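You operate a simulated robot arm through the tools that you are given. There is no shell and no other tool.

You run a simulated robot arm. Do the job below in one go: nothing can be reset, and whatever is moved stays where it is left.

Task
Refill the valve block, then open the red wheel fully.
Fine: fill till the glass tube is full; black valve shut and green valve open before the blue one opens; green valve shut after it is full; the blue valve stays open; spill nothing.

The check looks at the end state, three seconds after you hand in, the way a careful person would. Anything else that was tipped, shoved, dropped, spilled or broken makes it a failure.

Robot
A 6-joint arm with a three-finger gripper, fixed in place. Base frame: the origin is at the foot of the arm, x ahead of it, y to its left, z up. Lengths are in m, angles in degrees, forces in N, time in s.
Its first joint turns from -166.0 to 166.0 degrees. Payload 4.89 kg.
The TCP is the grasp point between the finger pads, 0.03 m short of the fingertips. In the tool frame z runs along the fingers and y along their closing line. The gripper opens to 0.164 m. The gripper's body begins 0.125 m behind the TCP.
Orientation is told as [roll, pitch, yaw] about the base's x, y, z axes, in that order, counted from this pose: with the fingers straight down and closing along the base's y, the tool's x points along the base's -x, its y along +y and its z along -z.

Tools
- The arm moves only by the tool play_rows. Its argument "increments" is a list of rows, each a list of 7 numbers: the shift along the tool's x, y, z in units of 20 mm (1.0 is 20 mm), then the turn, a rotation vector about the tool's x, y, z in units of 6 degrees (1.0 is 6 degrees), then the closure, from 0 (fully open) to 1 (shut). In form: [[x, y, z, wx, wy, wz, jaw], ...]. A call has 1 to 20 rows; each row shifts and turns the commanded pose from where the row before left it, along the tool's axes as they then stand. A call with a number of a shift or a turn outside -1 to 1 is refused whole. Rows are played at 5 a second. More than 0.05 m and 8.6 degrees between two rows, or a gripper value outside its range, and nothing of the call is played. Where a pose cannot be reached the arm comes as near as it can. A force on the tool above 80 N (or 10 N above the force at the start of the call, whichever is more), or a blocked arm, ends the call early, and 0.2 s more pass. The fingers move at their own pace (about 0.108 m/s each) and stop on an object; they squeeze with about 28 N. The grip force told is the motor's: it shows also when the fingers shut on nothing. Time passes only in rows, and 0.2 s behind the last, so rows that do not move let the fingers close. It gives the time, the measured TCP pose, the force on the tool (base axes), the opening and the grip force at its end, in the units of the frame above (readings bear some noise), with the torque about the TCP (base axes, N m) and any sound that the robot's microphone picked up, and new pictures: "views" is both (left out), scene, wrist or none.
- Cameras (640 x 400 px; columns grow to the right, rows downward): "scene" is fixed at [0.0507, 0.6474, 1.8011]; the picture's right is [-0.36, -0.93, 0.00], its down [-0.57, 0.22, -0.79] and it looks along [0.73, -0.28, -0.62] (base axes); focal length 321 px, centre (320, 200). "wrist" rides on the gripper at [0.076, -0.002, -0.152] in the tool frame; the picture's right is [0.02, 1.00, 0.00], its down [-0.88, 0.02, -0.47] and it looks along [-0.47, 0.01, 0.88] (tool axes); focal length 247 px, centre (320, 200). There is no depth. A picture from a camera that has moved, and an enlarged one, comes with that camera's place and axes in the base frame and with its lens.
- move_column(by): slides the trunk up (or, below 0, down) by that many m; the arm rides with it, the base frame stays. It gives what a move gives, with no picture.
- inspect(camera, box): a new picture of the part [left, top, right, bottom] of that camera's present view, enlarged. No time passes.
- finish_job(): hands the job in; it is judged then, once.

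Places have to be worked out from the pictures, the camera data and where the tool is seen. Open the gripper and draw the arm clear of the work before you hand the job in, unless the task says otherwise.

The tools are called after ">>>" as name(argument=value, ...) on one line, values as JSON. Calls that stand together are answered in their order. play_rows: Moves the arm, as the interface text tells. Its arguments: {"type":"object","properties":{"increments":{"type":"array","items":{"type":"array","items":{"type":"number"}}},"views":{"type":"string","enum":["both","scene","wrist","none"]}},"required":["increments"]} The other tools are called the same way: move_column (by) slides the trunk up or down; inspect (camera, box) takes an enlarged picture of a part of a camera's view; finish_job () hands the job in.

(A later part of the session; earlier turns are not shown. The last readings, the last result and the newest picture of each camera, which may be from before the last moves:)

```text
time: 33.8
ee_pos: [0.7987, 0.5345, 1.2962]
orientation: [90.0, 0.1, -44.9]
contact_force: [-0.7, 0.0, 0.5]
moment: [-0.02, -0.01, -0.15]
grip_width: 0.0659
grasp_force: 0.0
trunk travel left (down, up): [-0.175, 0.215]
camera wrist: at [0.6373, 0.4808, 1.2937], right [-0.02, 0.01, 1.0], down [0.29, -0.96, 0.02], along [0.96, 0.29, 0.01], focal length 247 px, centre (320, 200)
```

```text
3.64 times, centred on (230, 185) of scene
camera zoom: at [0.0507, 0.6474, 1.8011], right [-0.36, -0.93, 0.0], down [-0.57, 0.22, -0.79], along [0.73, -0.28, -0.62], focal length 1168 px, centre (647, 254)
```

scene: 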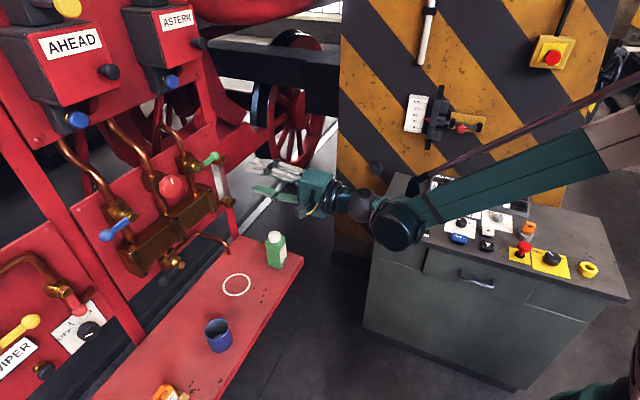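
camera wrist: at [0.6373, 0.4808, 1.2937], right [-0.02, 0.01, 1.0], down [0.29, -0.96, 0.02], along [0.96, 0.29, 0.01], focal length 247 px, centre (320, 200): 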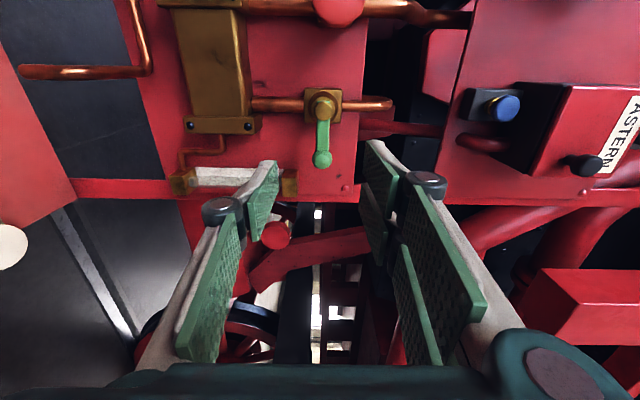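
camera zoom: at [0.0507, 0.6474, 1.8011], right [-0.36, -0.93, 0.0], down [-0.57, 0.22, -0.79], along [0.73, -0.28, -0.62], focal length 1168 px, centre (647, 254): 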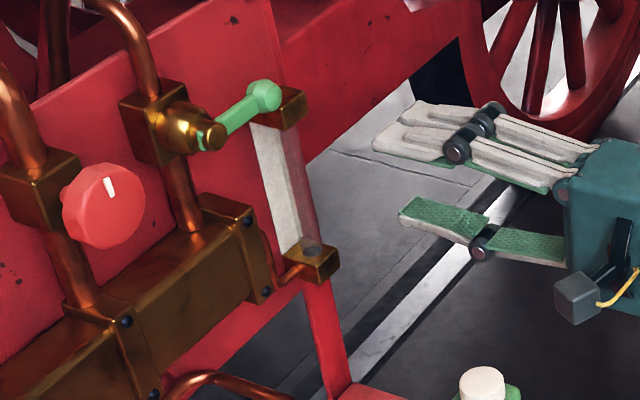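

The glass is empty, and the green ball is at about u=0.231, z=1.299, p≈1.142. I'll centre on it, narrow the fingers to about 50 mm to stay clear of the glass bracket, and advance to just short of the ball.

>>> play_rows(increments=[[-0.73, 0.05, 0, 0, 0, 0, 0.69], [-0.73, 0.05, 0, 0, 0, 0, 0.69], [-0.73, 0.02, 0, 0, 0, 0, 0.69], [0, 0, 1, 0, 0, 0, 0.69], [0, 0, 1, 0, 0, 0, 0.69], [0, 0, 1, 0, 0, 0, 0.69], [0, 0, 1, 0, 0, 0, 0.69], [0, 0, 1, 0, 0, 0, 0.69], [0, 0, 1, 0, 0, 0, 0.69], [0, 0, 1, 0, 0, 0, 0.69]], views="both")

```text
time: 36.0
ee_pos: [0.9287, 0.6027, 1.2992]
orientation: [90.1, 0.1, -44.9]
contact_force: [-1.0, -0.5, -0.4]
moment: [-0.06, 0.03, -0.03]
grip_width: 0.051
grasp_force: 0.1
trunk travel left (down, up): [-0.175, 0.215]
camera wrist: at [0.7674, 0.5481, 1.2971], right [-0.02, 0.01, 1.0], down [0.29, -0.96, 0.02], along [0.96, 0.29, 0.01], focal length 247 px, centre (320, 200)
```

scene: 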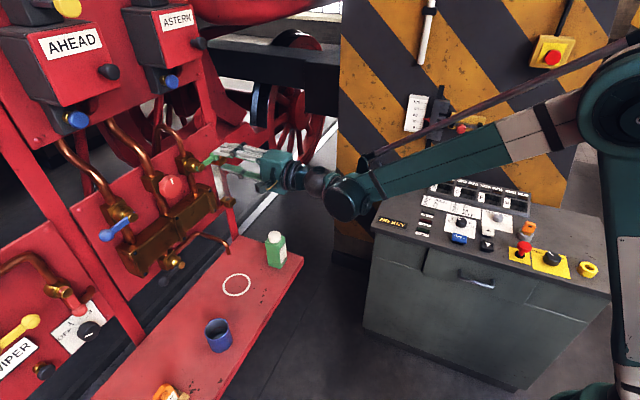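
wrist: 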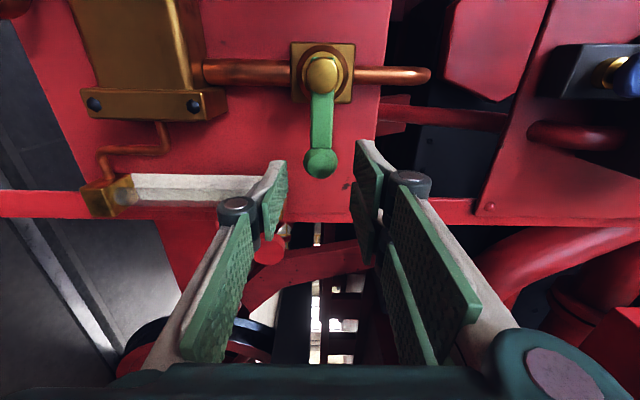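

The approach is aligned and the lower finger clears the glass bracket. I'll advance 60 mm and close on the green ball.

>>> play_rows(increments=[[0, 0, 1, 0, 0, 0, 0.69], [0, 0, 1, 0, 0, 0, 0.69], [0, 0, 1, 0, 0, 0, 0.69], [0, 0, 0, 0, 0, 0, 0.75], [0, 0, 0, 0, 0, 0, 0.82], [0, 0, 0, 0, 0, 0, 0.9], [0, 0, 0, 0, 0, 0, 0.9]], views="both")

```text
time: 37.5
ee_pos: [0.971, 0.6455, 1.2998]
orientation: [90.1, 0.1, -44.9]
contact_force: [13.2, 11.0, 20.5]
moment: [0.06, 0.37, -0.03]
grip_width: 0.0272
grasp_force: 44.8
trunk travel left (down, up): [-0.175, 0.215]
camera wrist: at [0.8091, 0.5916, 1.2974], right [-0.01, 0.01, 1.0], down [0.29, -0.96, 0.02], along [0.96, 0.29, 0.01], focal length 247 px, centre (320, 200)
```

scene: 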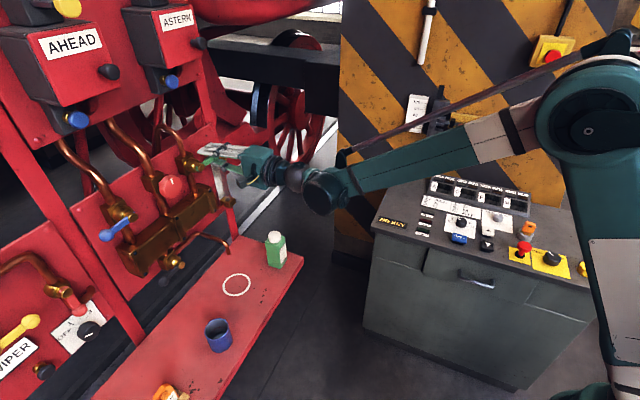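
wrist: 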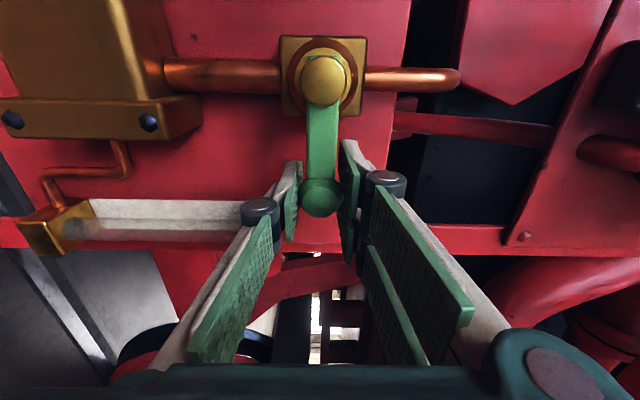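

The green ball is gripped. The lever is pushing up 20 N on the tool, which suggests it sits on a lower stop and opens upward (counterclockwise). I'll test a small counterclockwise step.

>>> play_rows(increments=[[0.001, 0.0925, 0, 0, 0, -0.25, 0.9], [0.001, 0.0925, 0, 0, 0, -0.25, 0.9]], views="none")

>>> play_rows(increments=[[0.003, 0.0925, 0, 0, 0, -0.25, 0.9], [0.003, 0.0925, 0, 0, 0, -0.25, 0.9]], views="wrist")

```text
time: 38.1
ee_pos: [0.9704, 0.6451, 1.3012]
orientation: [90.1, -3.0, -45.0]
contact_force: [-11.4, -5.7, -9.6]
moment: [-0.35, -0.41, -0.07]
grip_width: 0.0273
grasp_force: 44.8
trunk travel left (down, up): [-0.175, 0.215]
```

```text
time: 38.8
ee_pos: [0.9699, 0.6458, 1.307]
orientation: [90.1, -6.0, -44.9]
contact_force: [-22.9, -7.4, -10.9]
moment: [-0.42, -0.19, 0.13]
grip_width: 0.0272
grasp_force: 45.1
trunk travel left (down, up): [-0.175, 0.215]
camera wrist: at [0.8094, 0.5912, 1.296], right [-0.09, 0.09, 0.99], down [0.29, -0.95, 0.11], along [0.95, 0.29, 0.06], focal length 247 px, centre (320, 200)
```

wrist: 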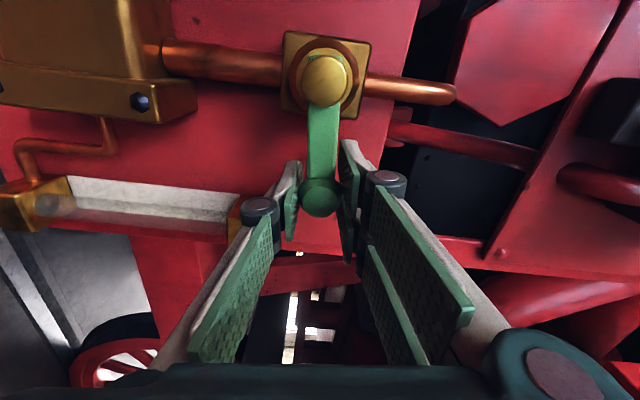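

It moves upward freely with about 11 N of friction. I'll continue along the arc.

>>> play_rows(increments=[[0.005, 0.247, 0, 0, 0, -0.667, 0.9], [0.009, 0.247, 0, 0, 0, -0.667, 0.9], [0.009, 0.247, 0, 0, 0, -0.667, 0.9], [0.009, 0.247, 0, 0, 0, -0.667, 0.9], [0.009, 0.247, 0, 0, 0, -0.667, 0.9], [0.009, 0.247, 0, 0, 0, -0.667, 0.9]], views="none")

>>> play_rows(increments=[[0.009, 0.247, 0, 0, 0, -0.667, 0.9], [0.009, 0.247, 0, 0, 0, -0.667, 0.9], [0.009, 0.247, 0, 0, 0, -0.667, 0.9], [0.009, 0.247, 0, 0, 0, -0.667, 0.9], [0.009, 0.247, 0, 0, 0, -0.667, 0.9], [0.009, 0.247, 0, 0, 0, -0.667, 0.9]], views="wrist")

```text
time: 40.1
ee_pos: [0.9632, 0.6517, 1.3343]
orientation: [90.0, -30.0, -45.0]
contact_force: [-26.0, -9.7, -8.8]
moment: [-0.03, -0.12, -0.03]
grip_width: 0.0275
grasp_force: 45.2
trunk travel left (down, up): [-0.175, 0.215]
```

```text
time: 41.5
ee_pos: [0.9514, 0.6664, 1.3568]
orientation: [90.1, -54.0, -45.0]
contact_force: [-16.3, -5.9, -6.4]
moment: [0.15, 0.03, -0.09]
grip_width: 0.0272
grasp_force: 46.2
trunk travel left (down, up): [-0.175, 0.215]
camera wrist: at [0.8127, 0.5889, 1.2931], right [-0.58, 0.58, 0.57], down [0.02, -0.69, 0.72], along [0.81, 0.43, 0.39], focal length 247 px, centre (320, 200)
```

wrist: 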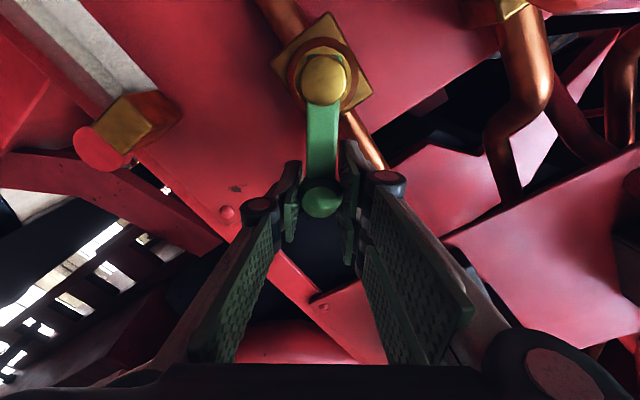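

The lever is at 54° with low forces. I'll continue to vertical.

>>> play_rows(increments=[[0.009, 0.247, 0, 0, 0, -0.667, 0.9], [0.009, 0.247, 0, 0, 0, -0.667, 0.9], [0.009, 0.247, 0, 0, 0, -0.667, 0.9], [0.009, 0.247, 0, 0, 0, -0.667, 0.9], [0.009, 0.247, 0, 0, 0, -0.667, 0.9], [0.009, 0.247, 0, 0, 0, -0.667, 0.9], [0.009, 0.247, 0, 0, 0, -0.667, 0.9], [0.009, 0.247, 0, 0, 0, -0.667, 0.9]], views="none")

>>> play_rows(increments=[[0.005, 0.1235, 0, 0, 0, -0.333, 0.9], [0.005, 0.1235, 0, 0, 0, -0.333, 0.9], [0, 0.062, 0, 0, 0, -0.167, 0.9]], views="wrist")

```text
time: 43.4
ee_pos: [0.9269, 0.6909, 1.371]
orientation: [91.3, -86.0, -46.2]
contact_force: [-9.5, -15.6, -5.5]
moment: [-0.17, -0.19, 0.07]
grip_width: 0.0273
grasp_force: 44.4
trunk travel left (down, up): [-0.175, 0.215]
```

```text
time: 44.1
ee_pos: [0.9218, 0.6952, 1.3693]
orientation: [-96.0, -89.1, 140.9]
contact_force: [13.3, 0.5, 23.8]
moment: [-0.31, 0.01, 0.07]
grip_width: 0.0273
grasp_force: 45.4
trunk travel left (down, up): [-0.175, 0.215]
camera wrist: at [0.8162, 0.5856, 1.293], right [-0.71, 0.71, -0.04], down [-0.36, -0.31, 0.88], along [0.61, 0.64, 0.47], focal length 247 px, centre (320, 200)
```

wrist: 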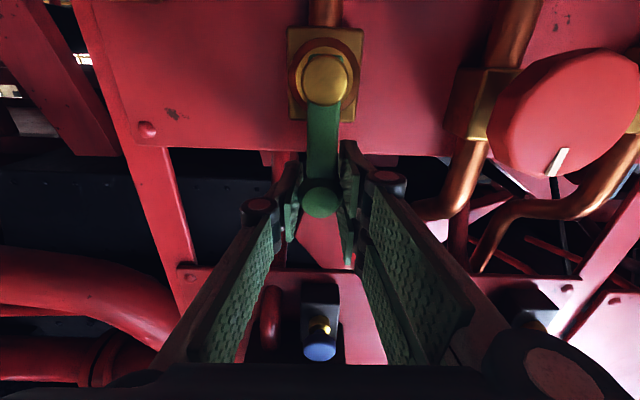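

The lever is vertical (about 91°). I'll probe 2° further to confirm the stop.

>>> play_rows(increments=[[0, 0.0925, 0, 0, 0, -0.25, 0.9], [0, 0.0925, 0, 0, 0, -0.25, 0.9]], views="none")

```text
time: 44.8
ee_pos: [0.9221, 0.6964, 1.3699]
orientation: [-91.0, -86.1, 135.9]
contact_force: [38.2, -6.4, 31.7]
moment: [-0.42, -0.02, 0.39]
grip_width: 0.0272
grasp_force: 45.2
trunk travel left (down, up): [-0.175, 0.215]
```

The sideways force rose to 31 N with no further motion, so green is fully open (vertical) at its stop. I'll release, back out and turn the hand 90° for the blue lever, keeping clear of the wheel.

>>> play_rows(increments=[[0, 0, 0, 0, 0, 0, 0.75], [0, -0.1, 0, 0, 0, 0, 0.69], [0, 0, -1, 0, 0, 0, 0.69], [0, 0, -1, 0, 0, 0, 0.69], [0, 0, -1, 0, 0, 0, 0.69], [0, 0, -1, 0, 0, 0, 0.69], [0, 0, -1, 0, 0, 0, 0.69], [0, 0, -1, 0, 0, 0, 0.69], [0, 0, -1, 0, 0, 0, 0.69], [0, 0, 0, 0, 0, 0.67, 0.69], [0, 0, 0, 0, 0, 1, 0.69], [0, 0, 0, 0, 0, 1, 0.69], [0, 0, 0, 0, 0, 1, 0.69], [0, 0, 0, 0, 0, 1, 0.69], [0, 0, 0, 0, 0, 1, 0.69], [0, 0, 0, 0, 0, 1, 0.69], [0, 0, 0, 0, 0, 1, 0.69], [0, 0, 0, 0, 0, 1, 0.69]], views="both")

```text
time: 48.5
ee_pos: [0.8216, 0.5988, 1.3679]
orientation: [90.1, -41.9, -45.0]
contact_force: [-0.4, -0.8, 0.3]
moment: [-0.04, 0.02, 0.0]
grip_width: 0.0508
grasp_force: 0.1
trunk travel left (down, up): [-0.175, 0.215]
camera wrist: at [0.6738, 0.5299, 1.3152], right [-0.48, 0.48, 0.73], down [0.12, -0.79, 0.6], along [0.87, 0.38, 0.32], focal length 247 px, centre (320, 200)
```

scene: 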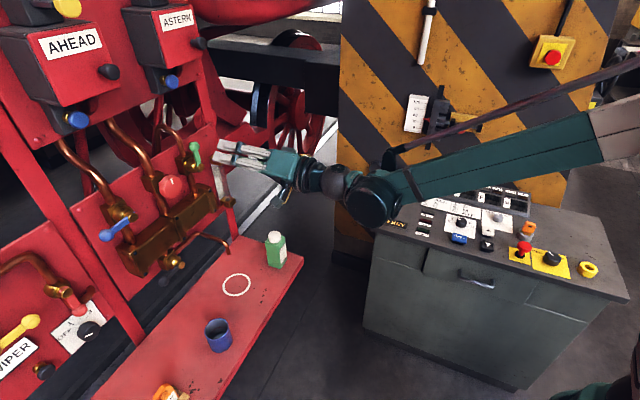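
wrist: 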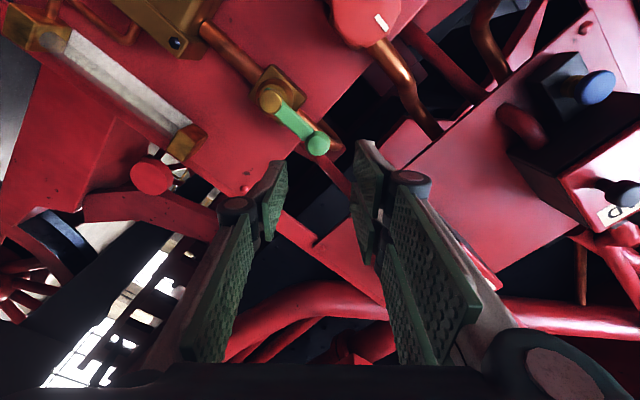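

Green now stands vertical (open). I'll finish turning the hand to 90° and travel left toward the blue handle at p≈1.0.

>>> play_rows(increments=[[0, 0, 0, 0, 0, 1, 0.69], [0, 0, 0, 0, 0, 1, 0.69], [0, 0, 0, 0, 0, 1, 0.69], [0, 0, 0, 0, 0, 1, 0.69], [0, 0, 0, 0, 0, 1, 0.69], [0, 0, 0, 0, 0, 1, 0.69], [0, 0, 0, 0, 0, 1, 0.69], [1, -0.5, 0, 0, 0, 0, 0.69], [1, -0.5, 0, 0, 0, 0, 0.69], [1, -0.5, 0, 0, 0, 0, 0.69], [1, -0.5, 0, 0, 0, 0, 0.69], [1, -0.5, 0, 0, 0, 0, 0.69], [1, -0.5, 0, 0, 0, 0, 0.69], [1, -0.5, 0, 0, 0, 0, 0.69], [1, 0, 0, 0, 0, 0, 0.69], [1, 0, 0, 0, 0, 0, 0.69], [1, 0, 0, 0, 0, 0, 0.69], [1, 0, 0, 0, 0, 0, 0.69], [1, 0, 0, 0, 0, 0, 0.69]], views="both")

```text
time: 52.5
ee_pos: [0.6519, 0.7669, 1.3001]
orientation: [90.1, 0.1, -45.0]
contact_force: [1.1, -0.3, -0.2]
moment: [-0.03, 0.0, 0.13]
grip_width: 0.0509
grasp_force: 0.1
trunk travel left (down, up): [-0.175, 0.215]
camera wrist: at [0.4895, 0.7136, 1.2974], right [-0.01, 0.01, 1.0], down [0.29, -0.96, 0.02], along [0.96, 0.29, 0.01], focal length 247 px, centre (320, 200)
```

scene: 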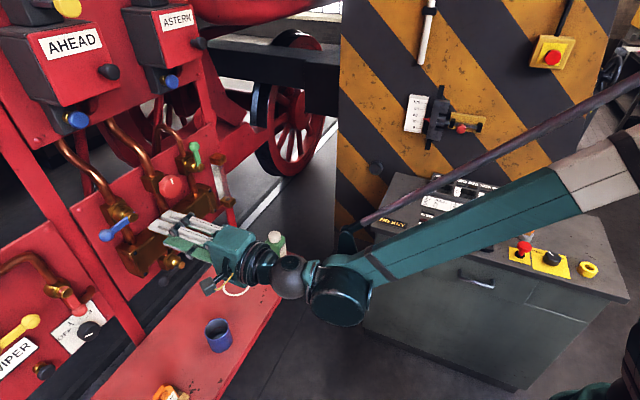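
wrist: 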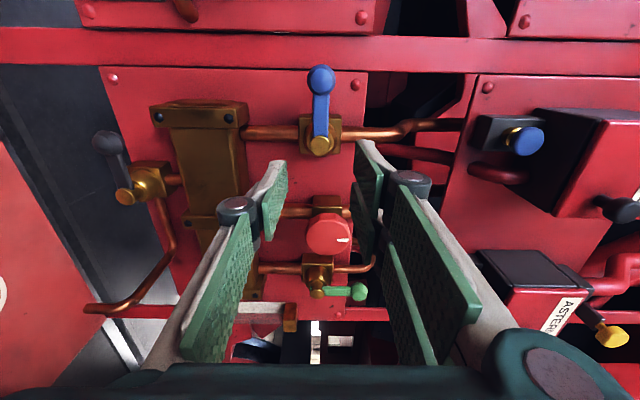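

From this view the blue ball is at about u=-0.148, z=1.2985, with its hub at u≈-0.08. I'll centre on the ball, advance and grip it, and not turn it yet.

>>> play_rows(increments=[[0.84, -0.02, 0, 0, 0, 0, 0.69], [0.84, -0.02, 0, 0, 0, 0, 0.69], [0.84, -0.02, 0, 0, 0, 0, 0.69], [0.84, -0.02, 0, 0, 0, 0, 0.69], [0, 0, 1, 0, 0, 0, 0.69], [0, 0, 1, 0, 0, 0, 0.69], [0, 0, 1, 0, 0, 0, 0.69], [0, 0, 1, 0, 0, 0, 0.69]], views="both")

```text
time: 54.4
ee_pos: [0.6606, 0.8693, 1.2985]
orientation: [90.1, 0.1, -44.9]
contact_force: [0.4, -0.4, 0.9]
moment: [-0.07, 0.06, 0.01]
grip_width: 0.0509
grasp_force: 0.1
trunk travel left (down, up): [-0.175, 0.215]
camera wrist: at [0.4986, 0.8163, 1.2952], right [-0.02, 0.01, 1.0], down [0.29, -0.96, 0.02], along [0.96, 0.29, 0.01], focal length 247 px, centre (320, 200)
```

scene: 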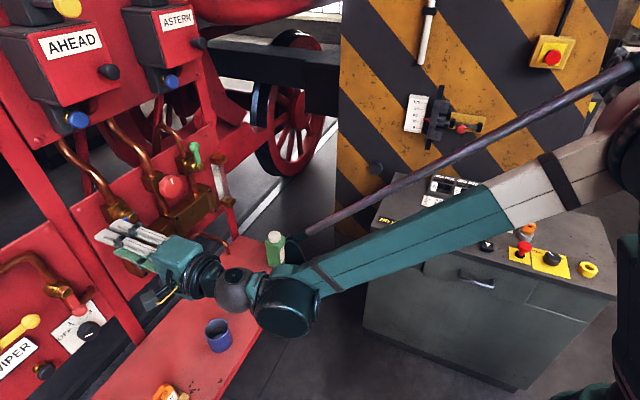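
wrist: 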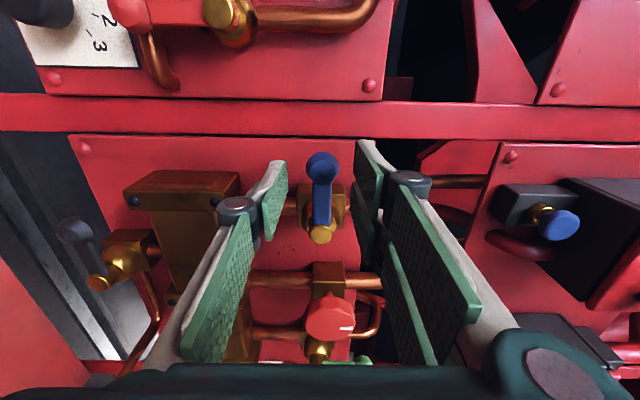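

I'm aligned with the blue ball, and the scene camera still sees the glass. I'll advance 60 mm and close on the ball.

>>> play_rows(increments=[[0, 0, 1, 0, 0, 0, 0.69], [0, 0.03, 1, 0, 0, 0, 0.69], [0, 0, 1, 0, 0, 0, 0.69], [0, 0, 0, 0, 0, 0, 0.75], [0, 0, 0, 0, 0, 0, 0.82], [0, 0, 0, 0, 0, 0, 0.9], [0, 0, 0, 0, 0, 0, 0.9]], views="both")

>>> inspect(camera="scene", box=[170, 130, 270, 230])

>>> inspect(camera="wrist", box=[260, 150, 380, 280])

```text
time: 56.0
ee_pos: [0.7022, 0.9145, 1.298]
orientation: [90.2, 0.0, -44.9]
contact_force: [1.7, 3.9, 3.6]
moment: [-0.18, -0.18, 0.02]
grip_width: 0.027
grasp_force: 45.4
trunk travel left (down, up): [-0.175, 0.215]
camera wrist: at [0.5404, 0.8603, 1.2949], right [-0.01, 0.01, 1.0], down [0.29, -0.96, 0.02], along [0.96, 0.29, 0.01], focal length 247 px, centre (320, 200)
```

scene: 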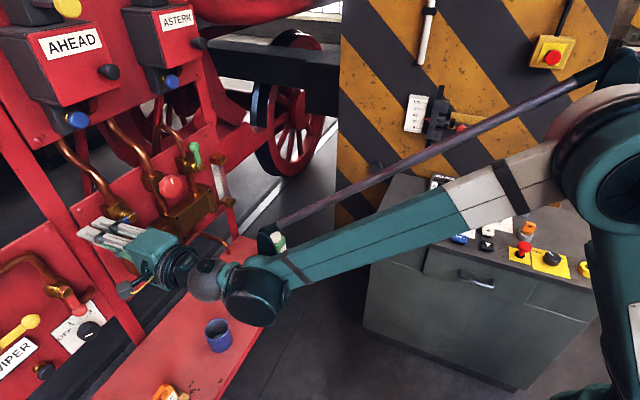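
wrist: 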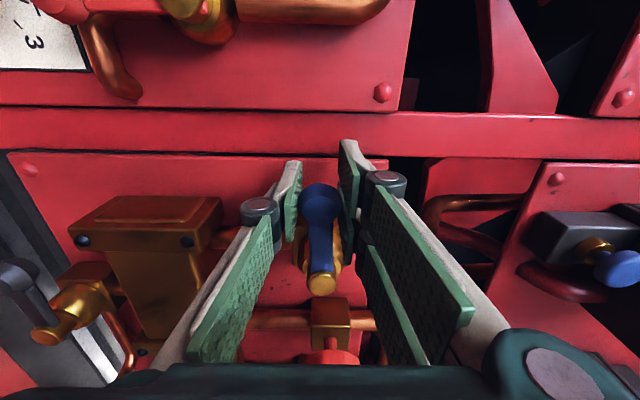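

```text
4.00 times, centred on (220, 180) of scene
camera zoom: at [0.0507, 0.6474, 1.8011], right [-0.36, -0.93, 0.0], down [-0.57, 0.22, -0.79], along [0.73, -0.28, -0.62], focal length 1285 px, centre (720, 280)
```

zoom: 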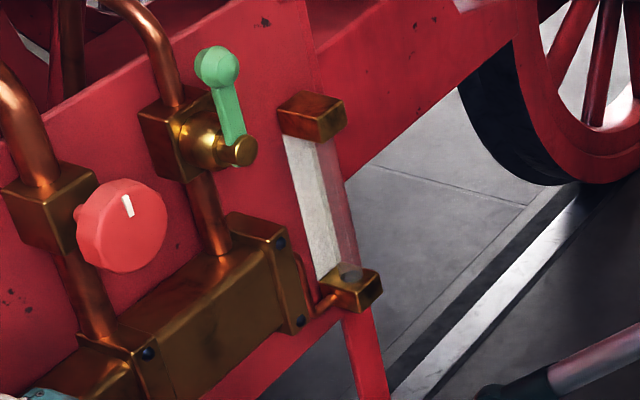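

```text
3.08 times, centred on (320, 215) of wrist
camera zoom: at [0.5404, 0.8603, 1.2949], right [-0.01, 0.01, 1.0], down [0.29, -0.96, 0.02], along [0.96, 0.29, 0.01], focal length 760 px, centre (320, 154)
```

zoom: 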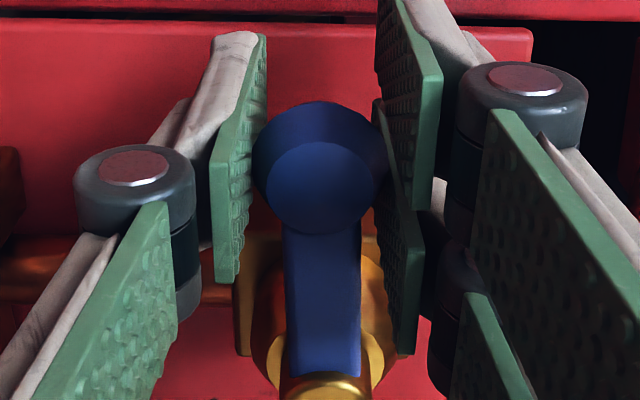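

Blue is gripped. The glass is empty and visible in the scene view, with green open and black shut. I'll test a small counterclockwise step (left toward down) on blue.

>>> play_rows(increments=[[-0.001, -0.0916, 0, 0, 0, -0.25, 0.9], [-0.001, -0.0916, 0, 0, 0, -0.25, 0.9]], views="none")

```text
time: 56.5
ee_pos: [0.7028, 0.9151, 1.2935]
orientation: [90.1, -2.8, -45.0]
contact_force: [-3.0, -3.7, -6.5]
moment: [0.27, 0.23, -0.03]
grip_width: 0.0275
grasp_force: 45.1
trunk travel left (down, up): [-0.175, 0.215]
```

It moves downward freely. I'll continue opening blue along the arc and watch the glass.

>>> play_rows(increments=[[-0.006, -0.2443, 0, 0, 0, -0.667, 0.9], [-0.0085, -0.2443, 0, 0, 0, -0.667, 0.9], [-0.0085, -0.2443, 0, 0, 0, -0.667, 0.9], [-0.0085, -0.2443, 0, 0, 0, -0.667, 0.9], [-0.0085, -0.2443, 0, 0, 0, -0.667, 0.9], [-0.0085, -0.2443, 0, 0, 0, -0.667, 0.9], [-0.0085, -0.2443, 0, 0, 0, -0.667, 0.9]], views="scene")

>>> inspect(camera="scene", box=[170, 130, 270, 290])

```text
time: 58.1
ee_pos: [0.7099, 0.9068, 1.2624]
orientation: [90.0, -31.1, -44.9]
contact_force: [2.4, -9.4, 11.5]
moment: [-0.31, -0.21, 0.02]
grip_width: 0.0272
grasp_force: 45.1
trunk travel left (down, up): [-0.175, 0.215]
```

scene: 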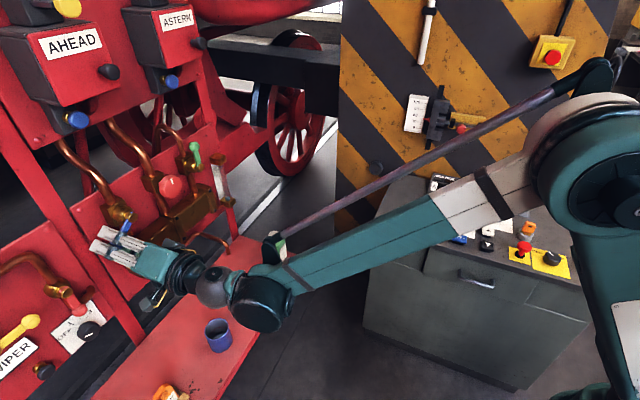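

```text
2.50 times, centred on (220, 210) of scene
camera zoom: at [0.0507, 0.6474, 1.8011], right [-0.36, -0.93, 0.0], down [-0.57, 0.22, -0.79], along [0.73, -0.28, -0.62], focal length 803 px, centre (570, 175)
```

zoom: 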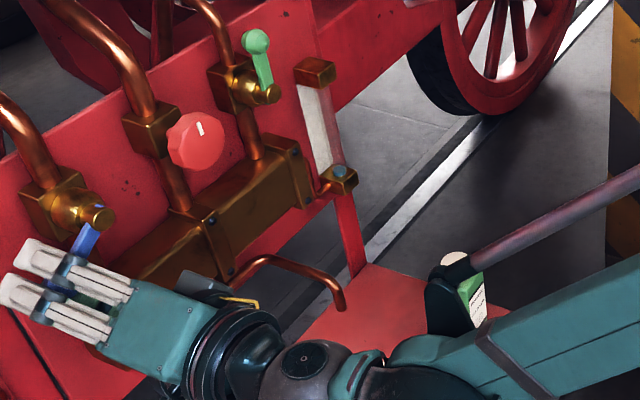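

The bottom of the glass looks faintly bluish now. Let me zoom in on the glass before the next move (no time passes).

>>> inspect(camera="scene", box=[200, 145, 240, 215])

>>> inspect(camera="scene", box=[160, 220, 270, 300])

```text
5.71 times, centred on (220, 180) of scene
camera zoom: at [0.0507, 0.6474, 1.8011], right [-0.36, -0.93, 0.0], down [-0.57, 0.22, -0.79], along [0.73, -0.28, -0.62], focal length 1836 px, centre (891, 314)
```

zoom: 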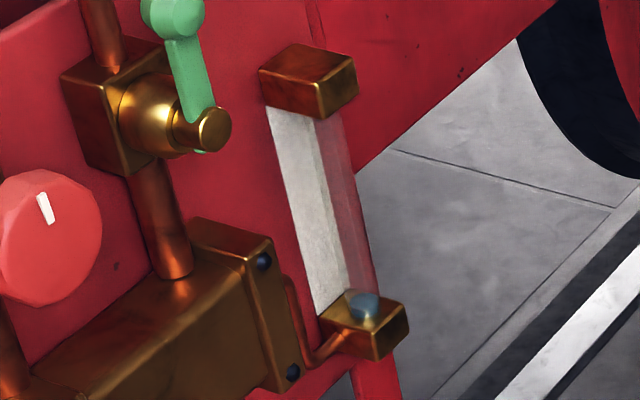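

```text
5.00 times, centred on (215, 260) of scene
camera zoom: at [0.0507, 0.6474, 1.8011], right [-0.36, -0.93, 0.0], down [-0.57, 0.22, -0.79], along [0.73, -0.28, -0.62], focal length 1606 px, centre (845, -100)
```

zoom: 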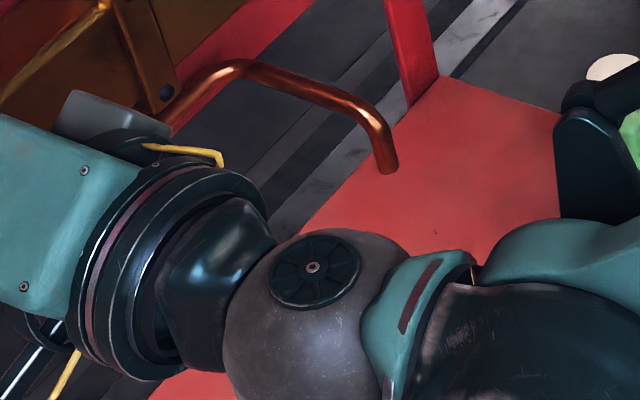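

Water is rising at the bottom of the glass and nothing drips from the spout, so black is properly shut. I'll continue opening blue.

>>> play_rows(increments=[[-0.0085, -0.2443, 0, 0, 0, -0.667, 0.9], [-0.0085, -0.2443, 0, 0, 0, -0.667, 0.9], [-0.0085, -0.2443, 0, 0, 0, -0.667, 0.9], [-0.0085, -0.2443, 0, 0, 0, -0.667, 0.9], [-0.0085, -0.2443, 0, 0, 0, -0.667, 0.9]], views="none")

>>> inspect(camera="scene", box=[200, 145, 240, 215])

```text
time: 59.4
ee_pos: [0.7218, 0.8958, 1.2444]
orientation: [90.1, -51.0, -45.1]
contact_force: [18.6, -0.1, 21.4]
moment: [-0.31, 0.04, 0.11]
grip_width: 0.0274
grasp_force: 45.0
trunk travel left (down, up): [-0.175, 0.215]
```

```text
5.71 times, centred on (220, 180) of scene
camera zoom: at [0.0507, 0.6474, 1.8011], right [-0.36, -0.93, 0.0], down [-0.57, 0.22, -0.79], along [0.73, -0.28, -0.62], focal length 1836 px, centre (891, 314)
```

zoom: 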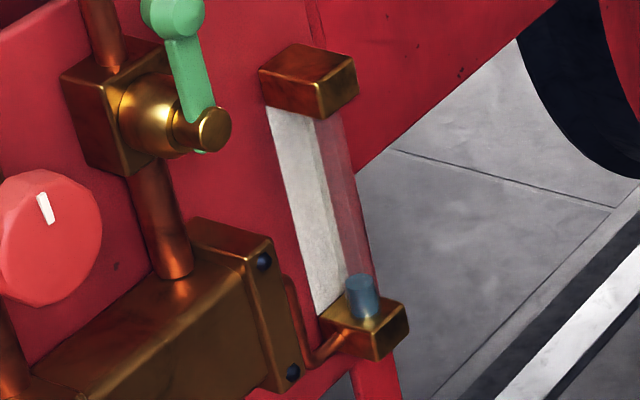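

The glass is about 14% full after 1.3 s at this half-open position, so filling is fairly quick. I'll leave blue partly open as a throttle, release it, and go straight to the green lever, ready to shut it in time.

>>> play_rows(increments=[[0, 0, 0, 0, 0, 0, 0.69], [0, 0, -1, 0, 0, 0, 0.69], [0, 0, -1, 0, 0, 0, 0.69], [0, 0, -1, 0, 0, 0, 0.69], [-0.969, -0.489, -1, 0, 0, -0.9286, 0.69], [-0.917, -0.581, -1, 0, 0, -0.9286, 0.69], [-0.856, -0.667, 0, 0, 0, -0.9286, 0.69], [-0.787, -0.747, 0, 0, 0, -0.9286, 0.69], [-0.711, -0.82, 0, 0, 0, -0.9286, 0.69], [-0.628, -0.885, 0, 0, 0, -0.9286, 0.69], [-0.539, -0.942, 0, 0, 0, -0.9286, 0.69], [-0.445, -0.99, 0, 0, 0, 0, 0.69], [-0.445, -0.99, 0, 0, 0, 0, 0.69], [-0.445, -0.99, 0, 0, 0, 0, 0.69], [-0.445, -0.99, 0, 0, 0, 0, 0.69]], views="both")

>>> inspect(camera="scene", box=[200, 145, 240, 215])

```text
time: 62.5
ee_pos: [0.8056, 0.6729, 1.3393]
orientation: [127.8, -89.9, -82.7]
contact_force: [-1.1, 0.9, 0.4]
moment: [0.01, 0.02, -0.1]
grip_width: 0.0508
grasp_force: 0.0
trunk travel left (down, up): [-0.175, 0.215]
camera wrist: at [0.6984, 0.5627, 1.2628], right [-0.71, 0.71, -0.02], down [-0.35, -0.32, 0.88], along [0.61, 0.63, 0.47], focal length 247 px, centre (320, 200)
```

scene: 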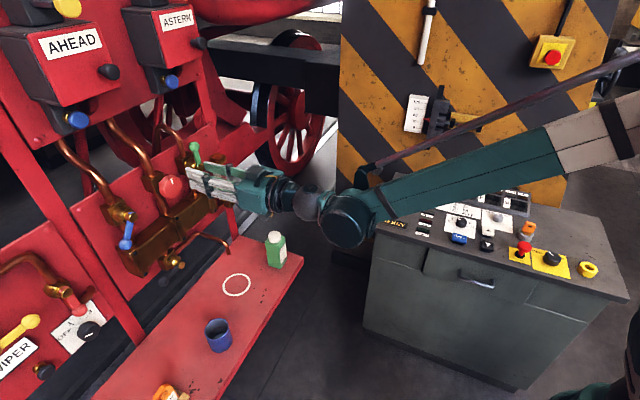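
wrist: 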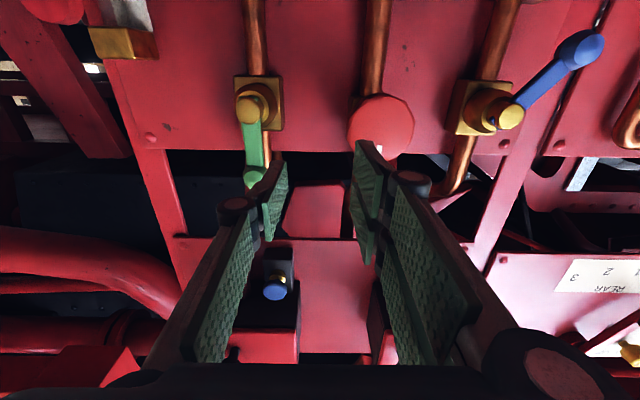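

```text
5.71 times, centred on (220, 180) of scene
camera zoom: at [0.0507, 0.6474, 1.8011], right [-0.36, -0.93, 0.0], down [-0.57, 0.22, -0.79], along [0.73, -0.28, -0.62], focal length 1836 px, centre (891, 314)
```

zoom: 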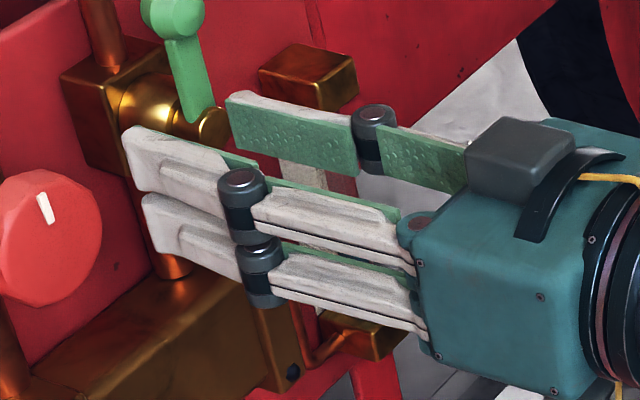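

The hand is passing in front of the glass. Blue stays partly open as left, so I'll continue to just in front of the green lever and check the level there.

>>> play_rows(increments=[[-0.445, -0.99, 0, 0, 0, 0, 0.69], [-0.445, -0.99, 0, 0, 0, 0, 0.69], [-0.445, -0.99, 1, 0, 0, 0, 0.69], [-0.15, -0.32, 1, 0, 0, 0, 0.69]], views="both")

>>> inspect(camera="scene", box=[200, 145, 240, 215])

```text
time: 63.5
ee_pos: [0.8791, 0.653, 1.371]
orientation: [135.7, -89.9, -90.5]
contact_force: [0.0, -0.9, 0.9]
moment: [-0.1, 0.12, -0.03]
grip_width: 0.0507
grasp_force: 0.1
trunk travel left (down, up): [-0.175, 0.215]
camera wrist: at [0.7731, 0.544, 1.294], right [-0.71, 0.71, -0.02], down [-0.35, -0.32, 0.88], along [0.62, 0.63, 0.47], focal length 247 px, centre (320, 200)
```

scene: 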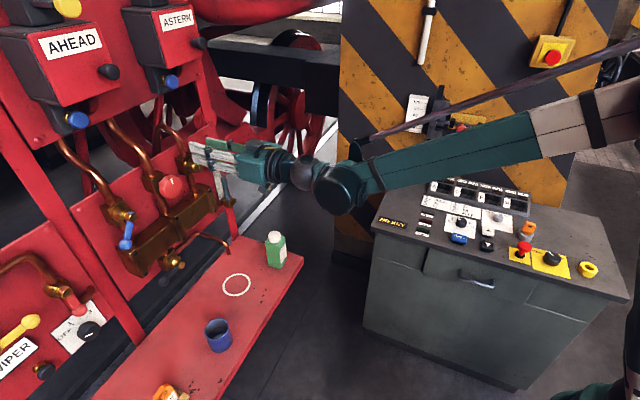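
wrist: 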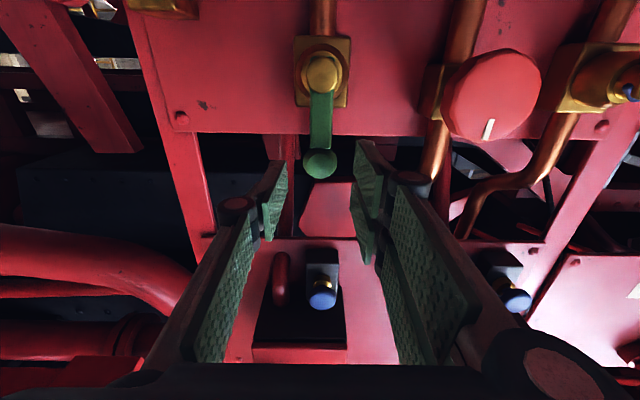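

```text
5.71 times, centred on (220, 180) of scene
camera zoom: at [0.0507, 0.6474, 1.8011], right [-0.36, -0.93, 0.0], down [-0.57, 0.22, -0.79], along [0.73, -0.28, -0.62], focal length 1836 px, centre (891, 314)
```

zoom: 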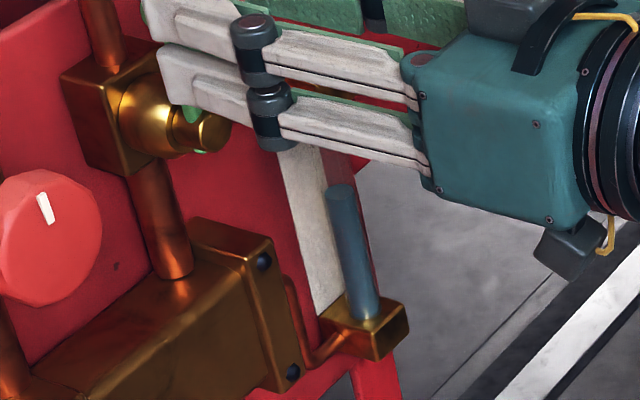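

The water is at about 65% at t=63.5, rising roughly 12% per second, so it should be full near t≈66.5. The green lever is dead ahead, so I'll insert and grip it now.

>>> play_rows(increments=[[0, 0, 1, 0, 0, 0, 0.69], [0, 0, 1, 0, 0, 0, 0.69], [0, 0, 1, 0, 0, 0, 0.69], [0, 0, 0, 0, 0, 0, 0.9]], views="both")

>>> inspect(camera="scene", box=[200, 145, 240, 215])

```text
time: 64.5
ee_pos: [0.9225, 0.6969, 1.3708]
orientation: [97.2, -89.9, -52.2]
contact_force: [7.7, 7.6, -5.2]
moment: [0.14, -0.21, 0.03]
grip_width: 0.0272
grasp_force: 44.9
trunk travel left (down, up): [-0.175, 0.215]
camera wrist: at [0.817, 0.5871, 1.2935], right [-0.71, 0.71, -0.02], down [-0.35, -0.32, 0.88], along [0.62, 0.63, 0.47], focal length 247 px, centre (320, 200)
```

scene: 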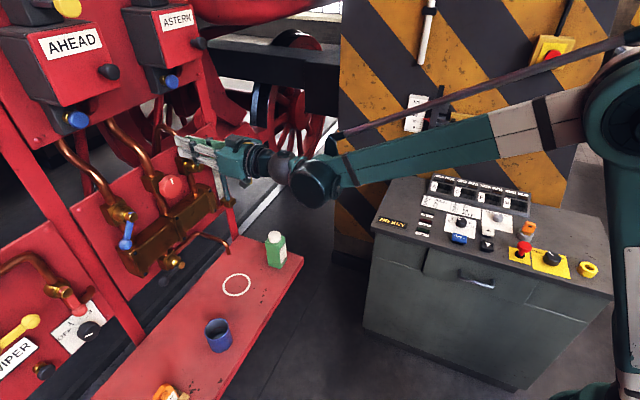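
wrist: 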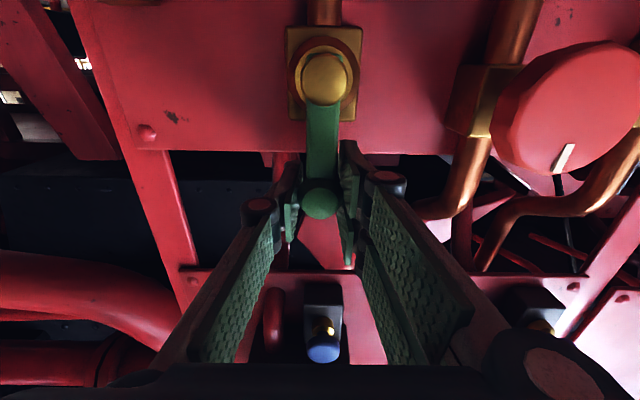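

```text
5.71 times, centred on (220, 180) of scene
camera zoom: at [0.0507, 0.6474, 1.8011], right [-0.36, -0.93, 0.0], down [-0.57, 0.22, -0.79], along [0.73, -0.28, -0.62], focal length 1836 px, centre (891, 314)
```

zoom: 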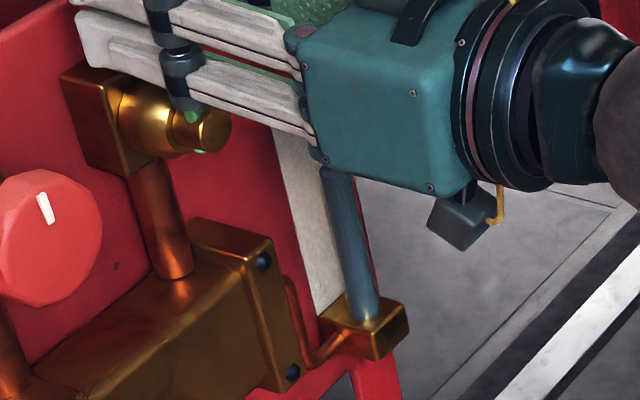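

Green is gripped and the level is an estimated 76% or so. I'll start easing green toward shut by 30°; at that angle the wrist camera should see the top of the glass, so I can time the rest.

>>> play_rows(increments=[[0.0195, -0.3715, 0, 0, 0, 1, 0.9], [0.0195, -0.3715, 0, 0, 0, 1, 0.9], [0.0195, -0.3715, 0, 0, 0, 1, 0.9], [0.0195, -0.3715, 0, 0, 0, 1, 0.9], [0.0195, -0.3715, 0, 0, 0, 1, 0.9]], views="both")

>>> inspect(camera="wrist", box=[0, 0, 200, 150])

>>> inspect(camera="scene", box=[200, 145, 240, 215])

```text
time: 65.8
ee_pos: [0.9475, 0.6718, 1.3613]
orientation: [90.1, -59.8, -44.9]
contact_force: [23.9, 17.2, 16.3]
moment: [0.22, 0.09, -0.01]
grip_width: 0.0274
grasp_force: 45.0
trunk travel left (down, up): [-0.175, 0.215]
camera wrist: at [0.8141, 0.5898, 1.2935], right [-0.62, 0.62, 0.48], down [-0.03, -0.64, 0.77], along [0.78, 0.46, 0.41], focal length 247 px, centre (320, 200)
```

scene: 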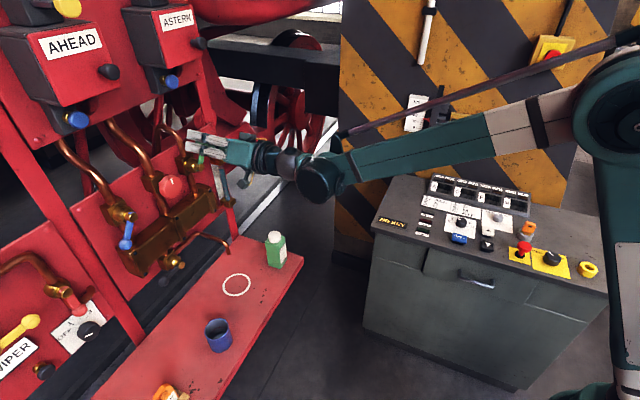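
wrist: 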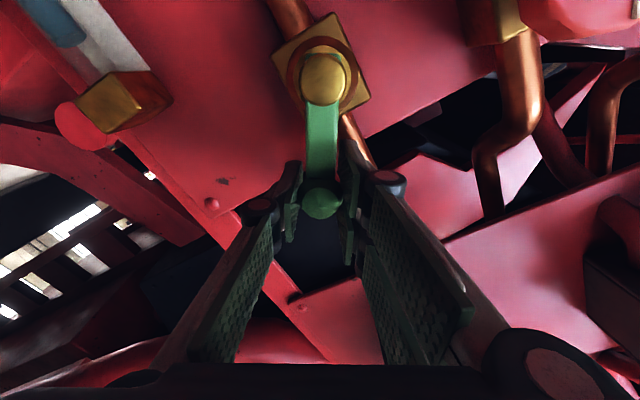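

```text
2.67 times, centred on (100, 75) of wrist
camera zoom: at [0.8141, 0.5898, 1.2935], right [-0.62, 0.62, 0.48], down [-0.03, -0.64, 0.77], along [0.78, 0.46, 0.41], focal length 659 px, centre (907, 533)
```

zoom: 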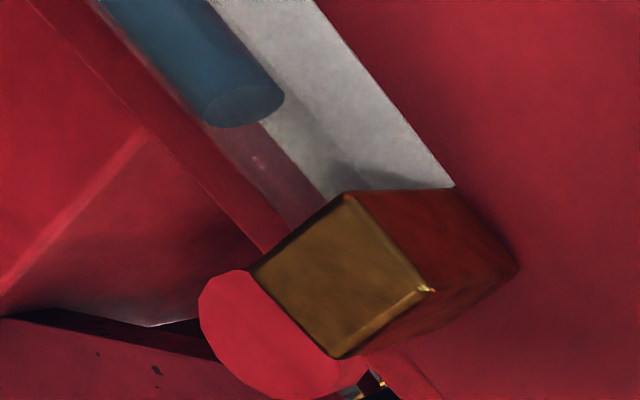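

```text
5.71 times, centred on (220, 180) of scene
camera zoom: at [0.0507, 0.6474, 1.8011], right [-0.36, -0.93, 0.0], down [-0.57, 0.22, -0.79], along [0.73, -0.28, -0.62], focal length 1836 px, centre (891, 314)
```

zoom: 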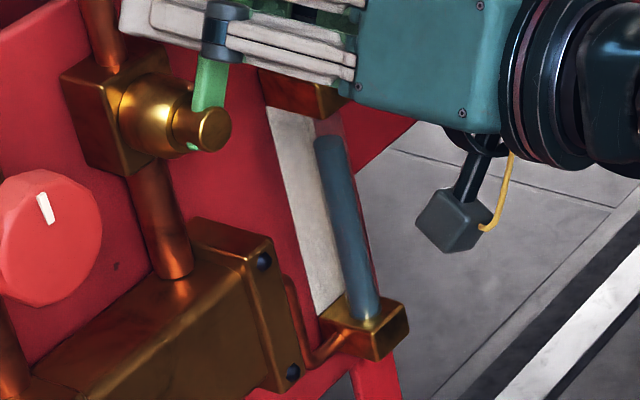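

Both views show the level at about 89% with a small gap left below the top fitting. I'll hold for 0.8 s and look again.

>>> play_rows(increments=[[0, 0, 0, 0, 0, 0, 0.9], [0, 0, 0, 0, 0, 0, 0.9], [0, 0, 0, 0, 0, 0, 0.9]], views="wrist")

>>> inspect(camera="wrist", box=[0, 0, 200, 150])

>>> inspect(camera="scene", box=[200, 145, 240, 215])

```text
time: 66.5
ee_pos: [0.9479, 0.6711, 1.3603]
orientation: [90.0, -59.9, -45.0]
contact_force: [27.3, 18.0, 16.1]
moment: [0.08, 0.12, 0.05]
grip_width: 0.0272
grasp_force: 45.2
trunk travel left (down, up): [-0.175, 0.215]
camera wrist: at [0.8143, 0.5893, 1.2931], right [-0.62, 0.62, 0.48], down [-0.03, -0.64, 0.77], along [0.78, 0.46, 0.41], focal length 247 px, centre (320, 200)
```

wrist: 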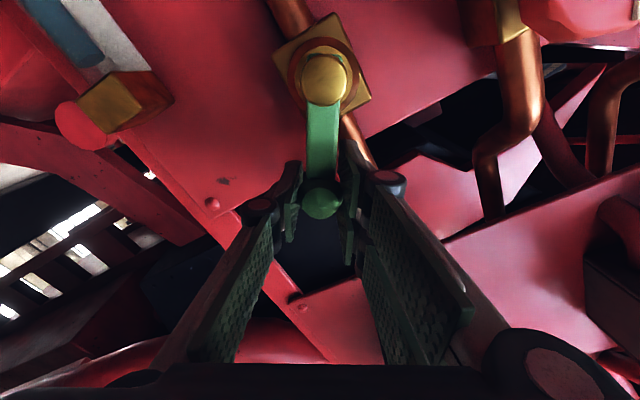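

```text
2.67 times, centred on (100, 75) of wrist
camera zoom: at [0.8143, 0.5893, 1.2931], right [-0.62, 0.62, 0.48], down [-0.03, -0.64, 0.77], along [0.78, 0.46, 0.41], focal length 659 px, centre (907, 533)
```

zoom: 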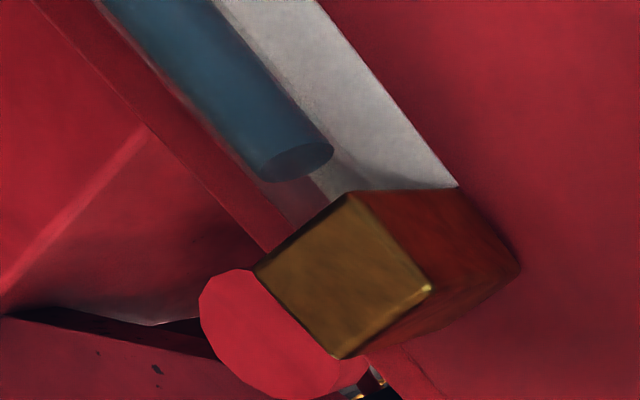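

```text
5.71 times, centred on (220, 180) of scene
camera zoom: at [0.0507, 0.6474, 1.8011], right [-0.36, -0.93, 0.0], down [-0.57, 0.22, -0.79], along [0.73, -0.28, -0.62], focal length 1836 px, centre (891, 314)
```

zoom: 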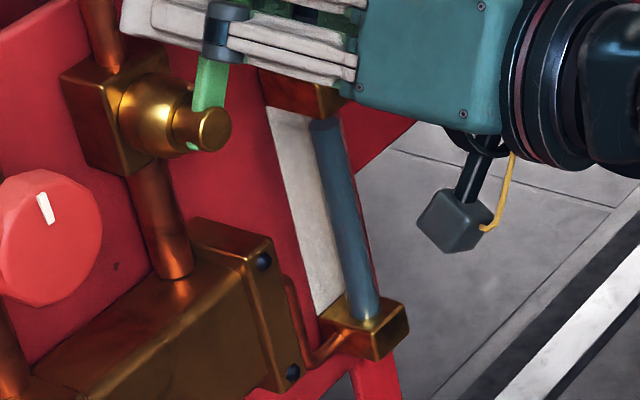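

Refining the tube's top end (hidden inside the fitting), the level is about 89–90%, rising about 10% per second. I'll close green another 24° so the glass tops up while I finish shutting it.

>>> play_rows(increments=[[0.0195, -0.3715, -0.02, 0, 0, 1, 0.9], [0.0195, -0.3715, -0.02, 0, 0, 1, 0.9], [0.0195, -0.3715, 0, 0, 0, 1, 0.9], [0.0195, -0.3715, 0, 0, 0, 1, 0.9]], views="wrist")

>>> inspect(camera="wrist", box=[0, 20, 240, 220])

>>> inspect(camera="scene", box=[200, 145, 240, 215])

```text
time: 67.5
ee_pos: [0.9628, 0.6551, 1.3402]
orientation: [90.0, -35.8, -44.9]
contact_force: [26.0, 15.8, 9.1]
moment: [0.13, 0.15, -0.06]
grip_width: 0.0271
grasp_force: 45.2
trunk travel left (down, up): [-0.175, 0.215]
camera wrist: at [0.8122, 0.5907, 1.2937], right [-0.43, 0.43, 0.8], down [0.16, -0.83, 0.53], along [0.89, 0.36, 0.28], focal length 247 px, centre (320, 200)
```

wrist: 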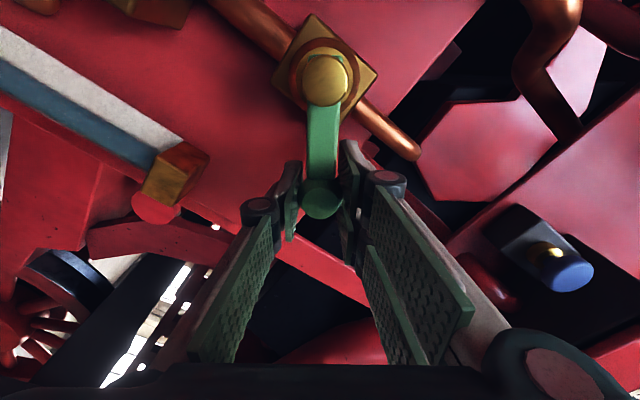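

```text
2.00 times, centred on (120, 120) of wrist
camera zoom: at [0.8122, 0.5907, 1.2937], right [-0.43, 0.43, 0.8], down [0.16, -0.83, 0.53], along [0.89, 0.36, 0.28], focal length 494 px, centre (720, 360)
```

zoom: 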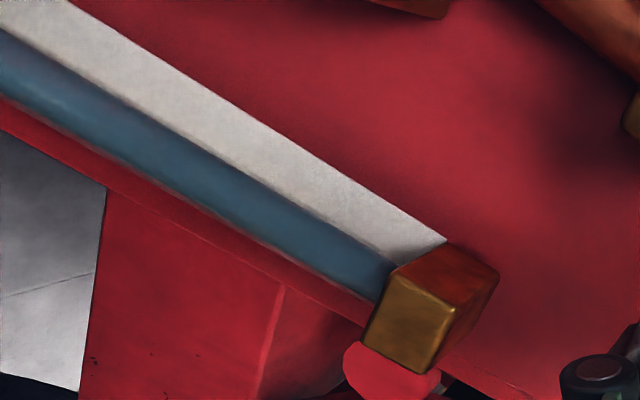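

```text
5.71 times, centred on (220, 180) of scene
camera zoom: at [0.0507, 0.6474, 1.8011], right [-0.36, -0.93, 0.0], down [-0.57, 0.22, -0.79], along [0.73, -0.28, -0.62], focal length 1836 px, centre (891, 314)
```

zoom: 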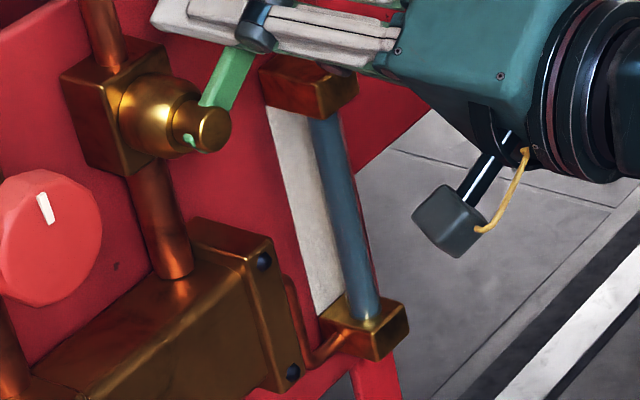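

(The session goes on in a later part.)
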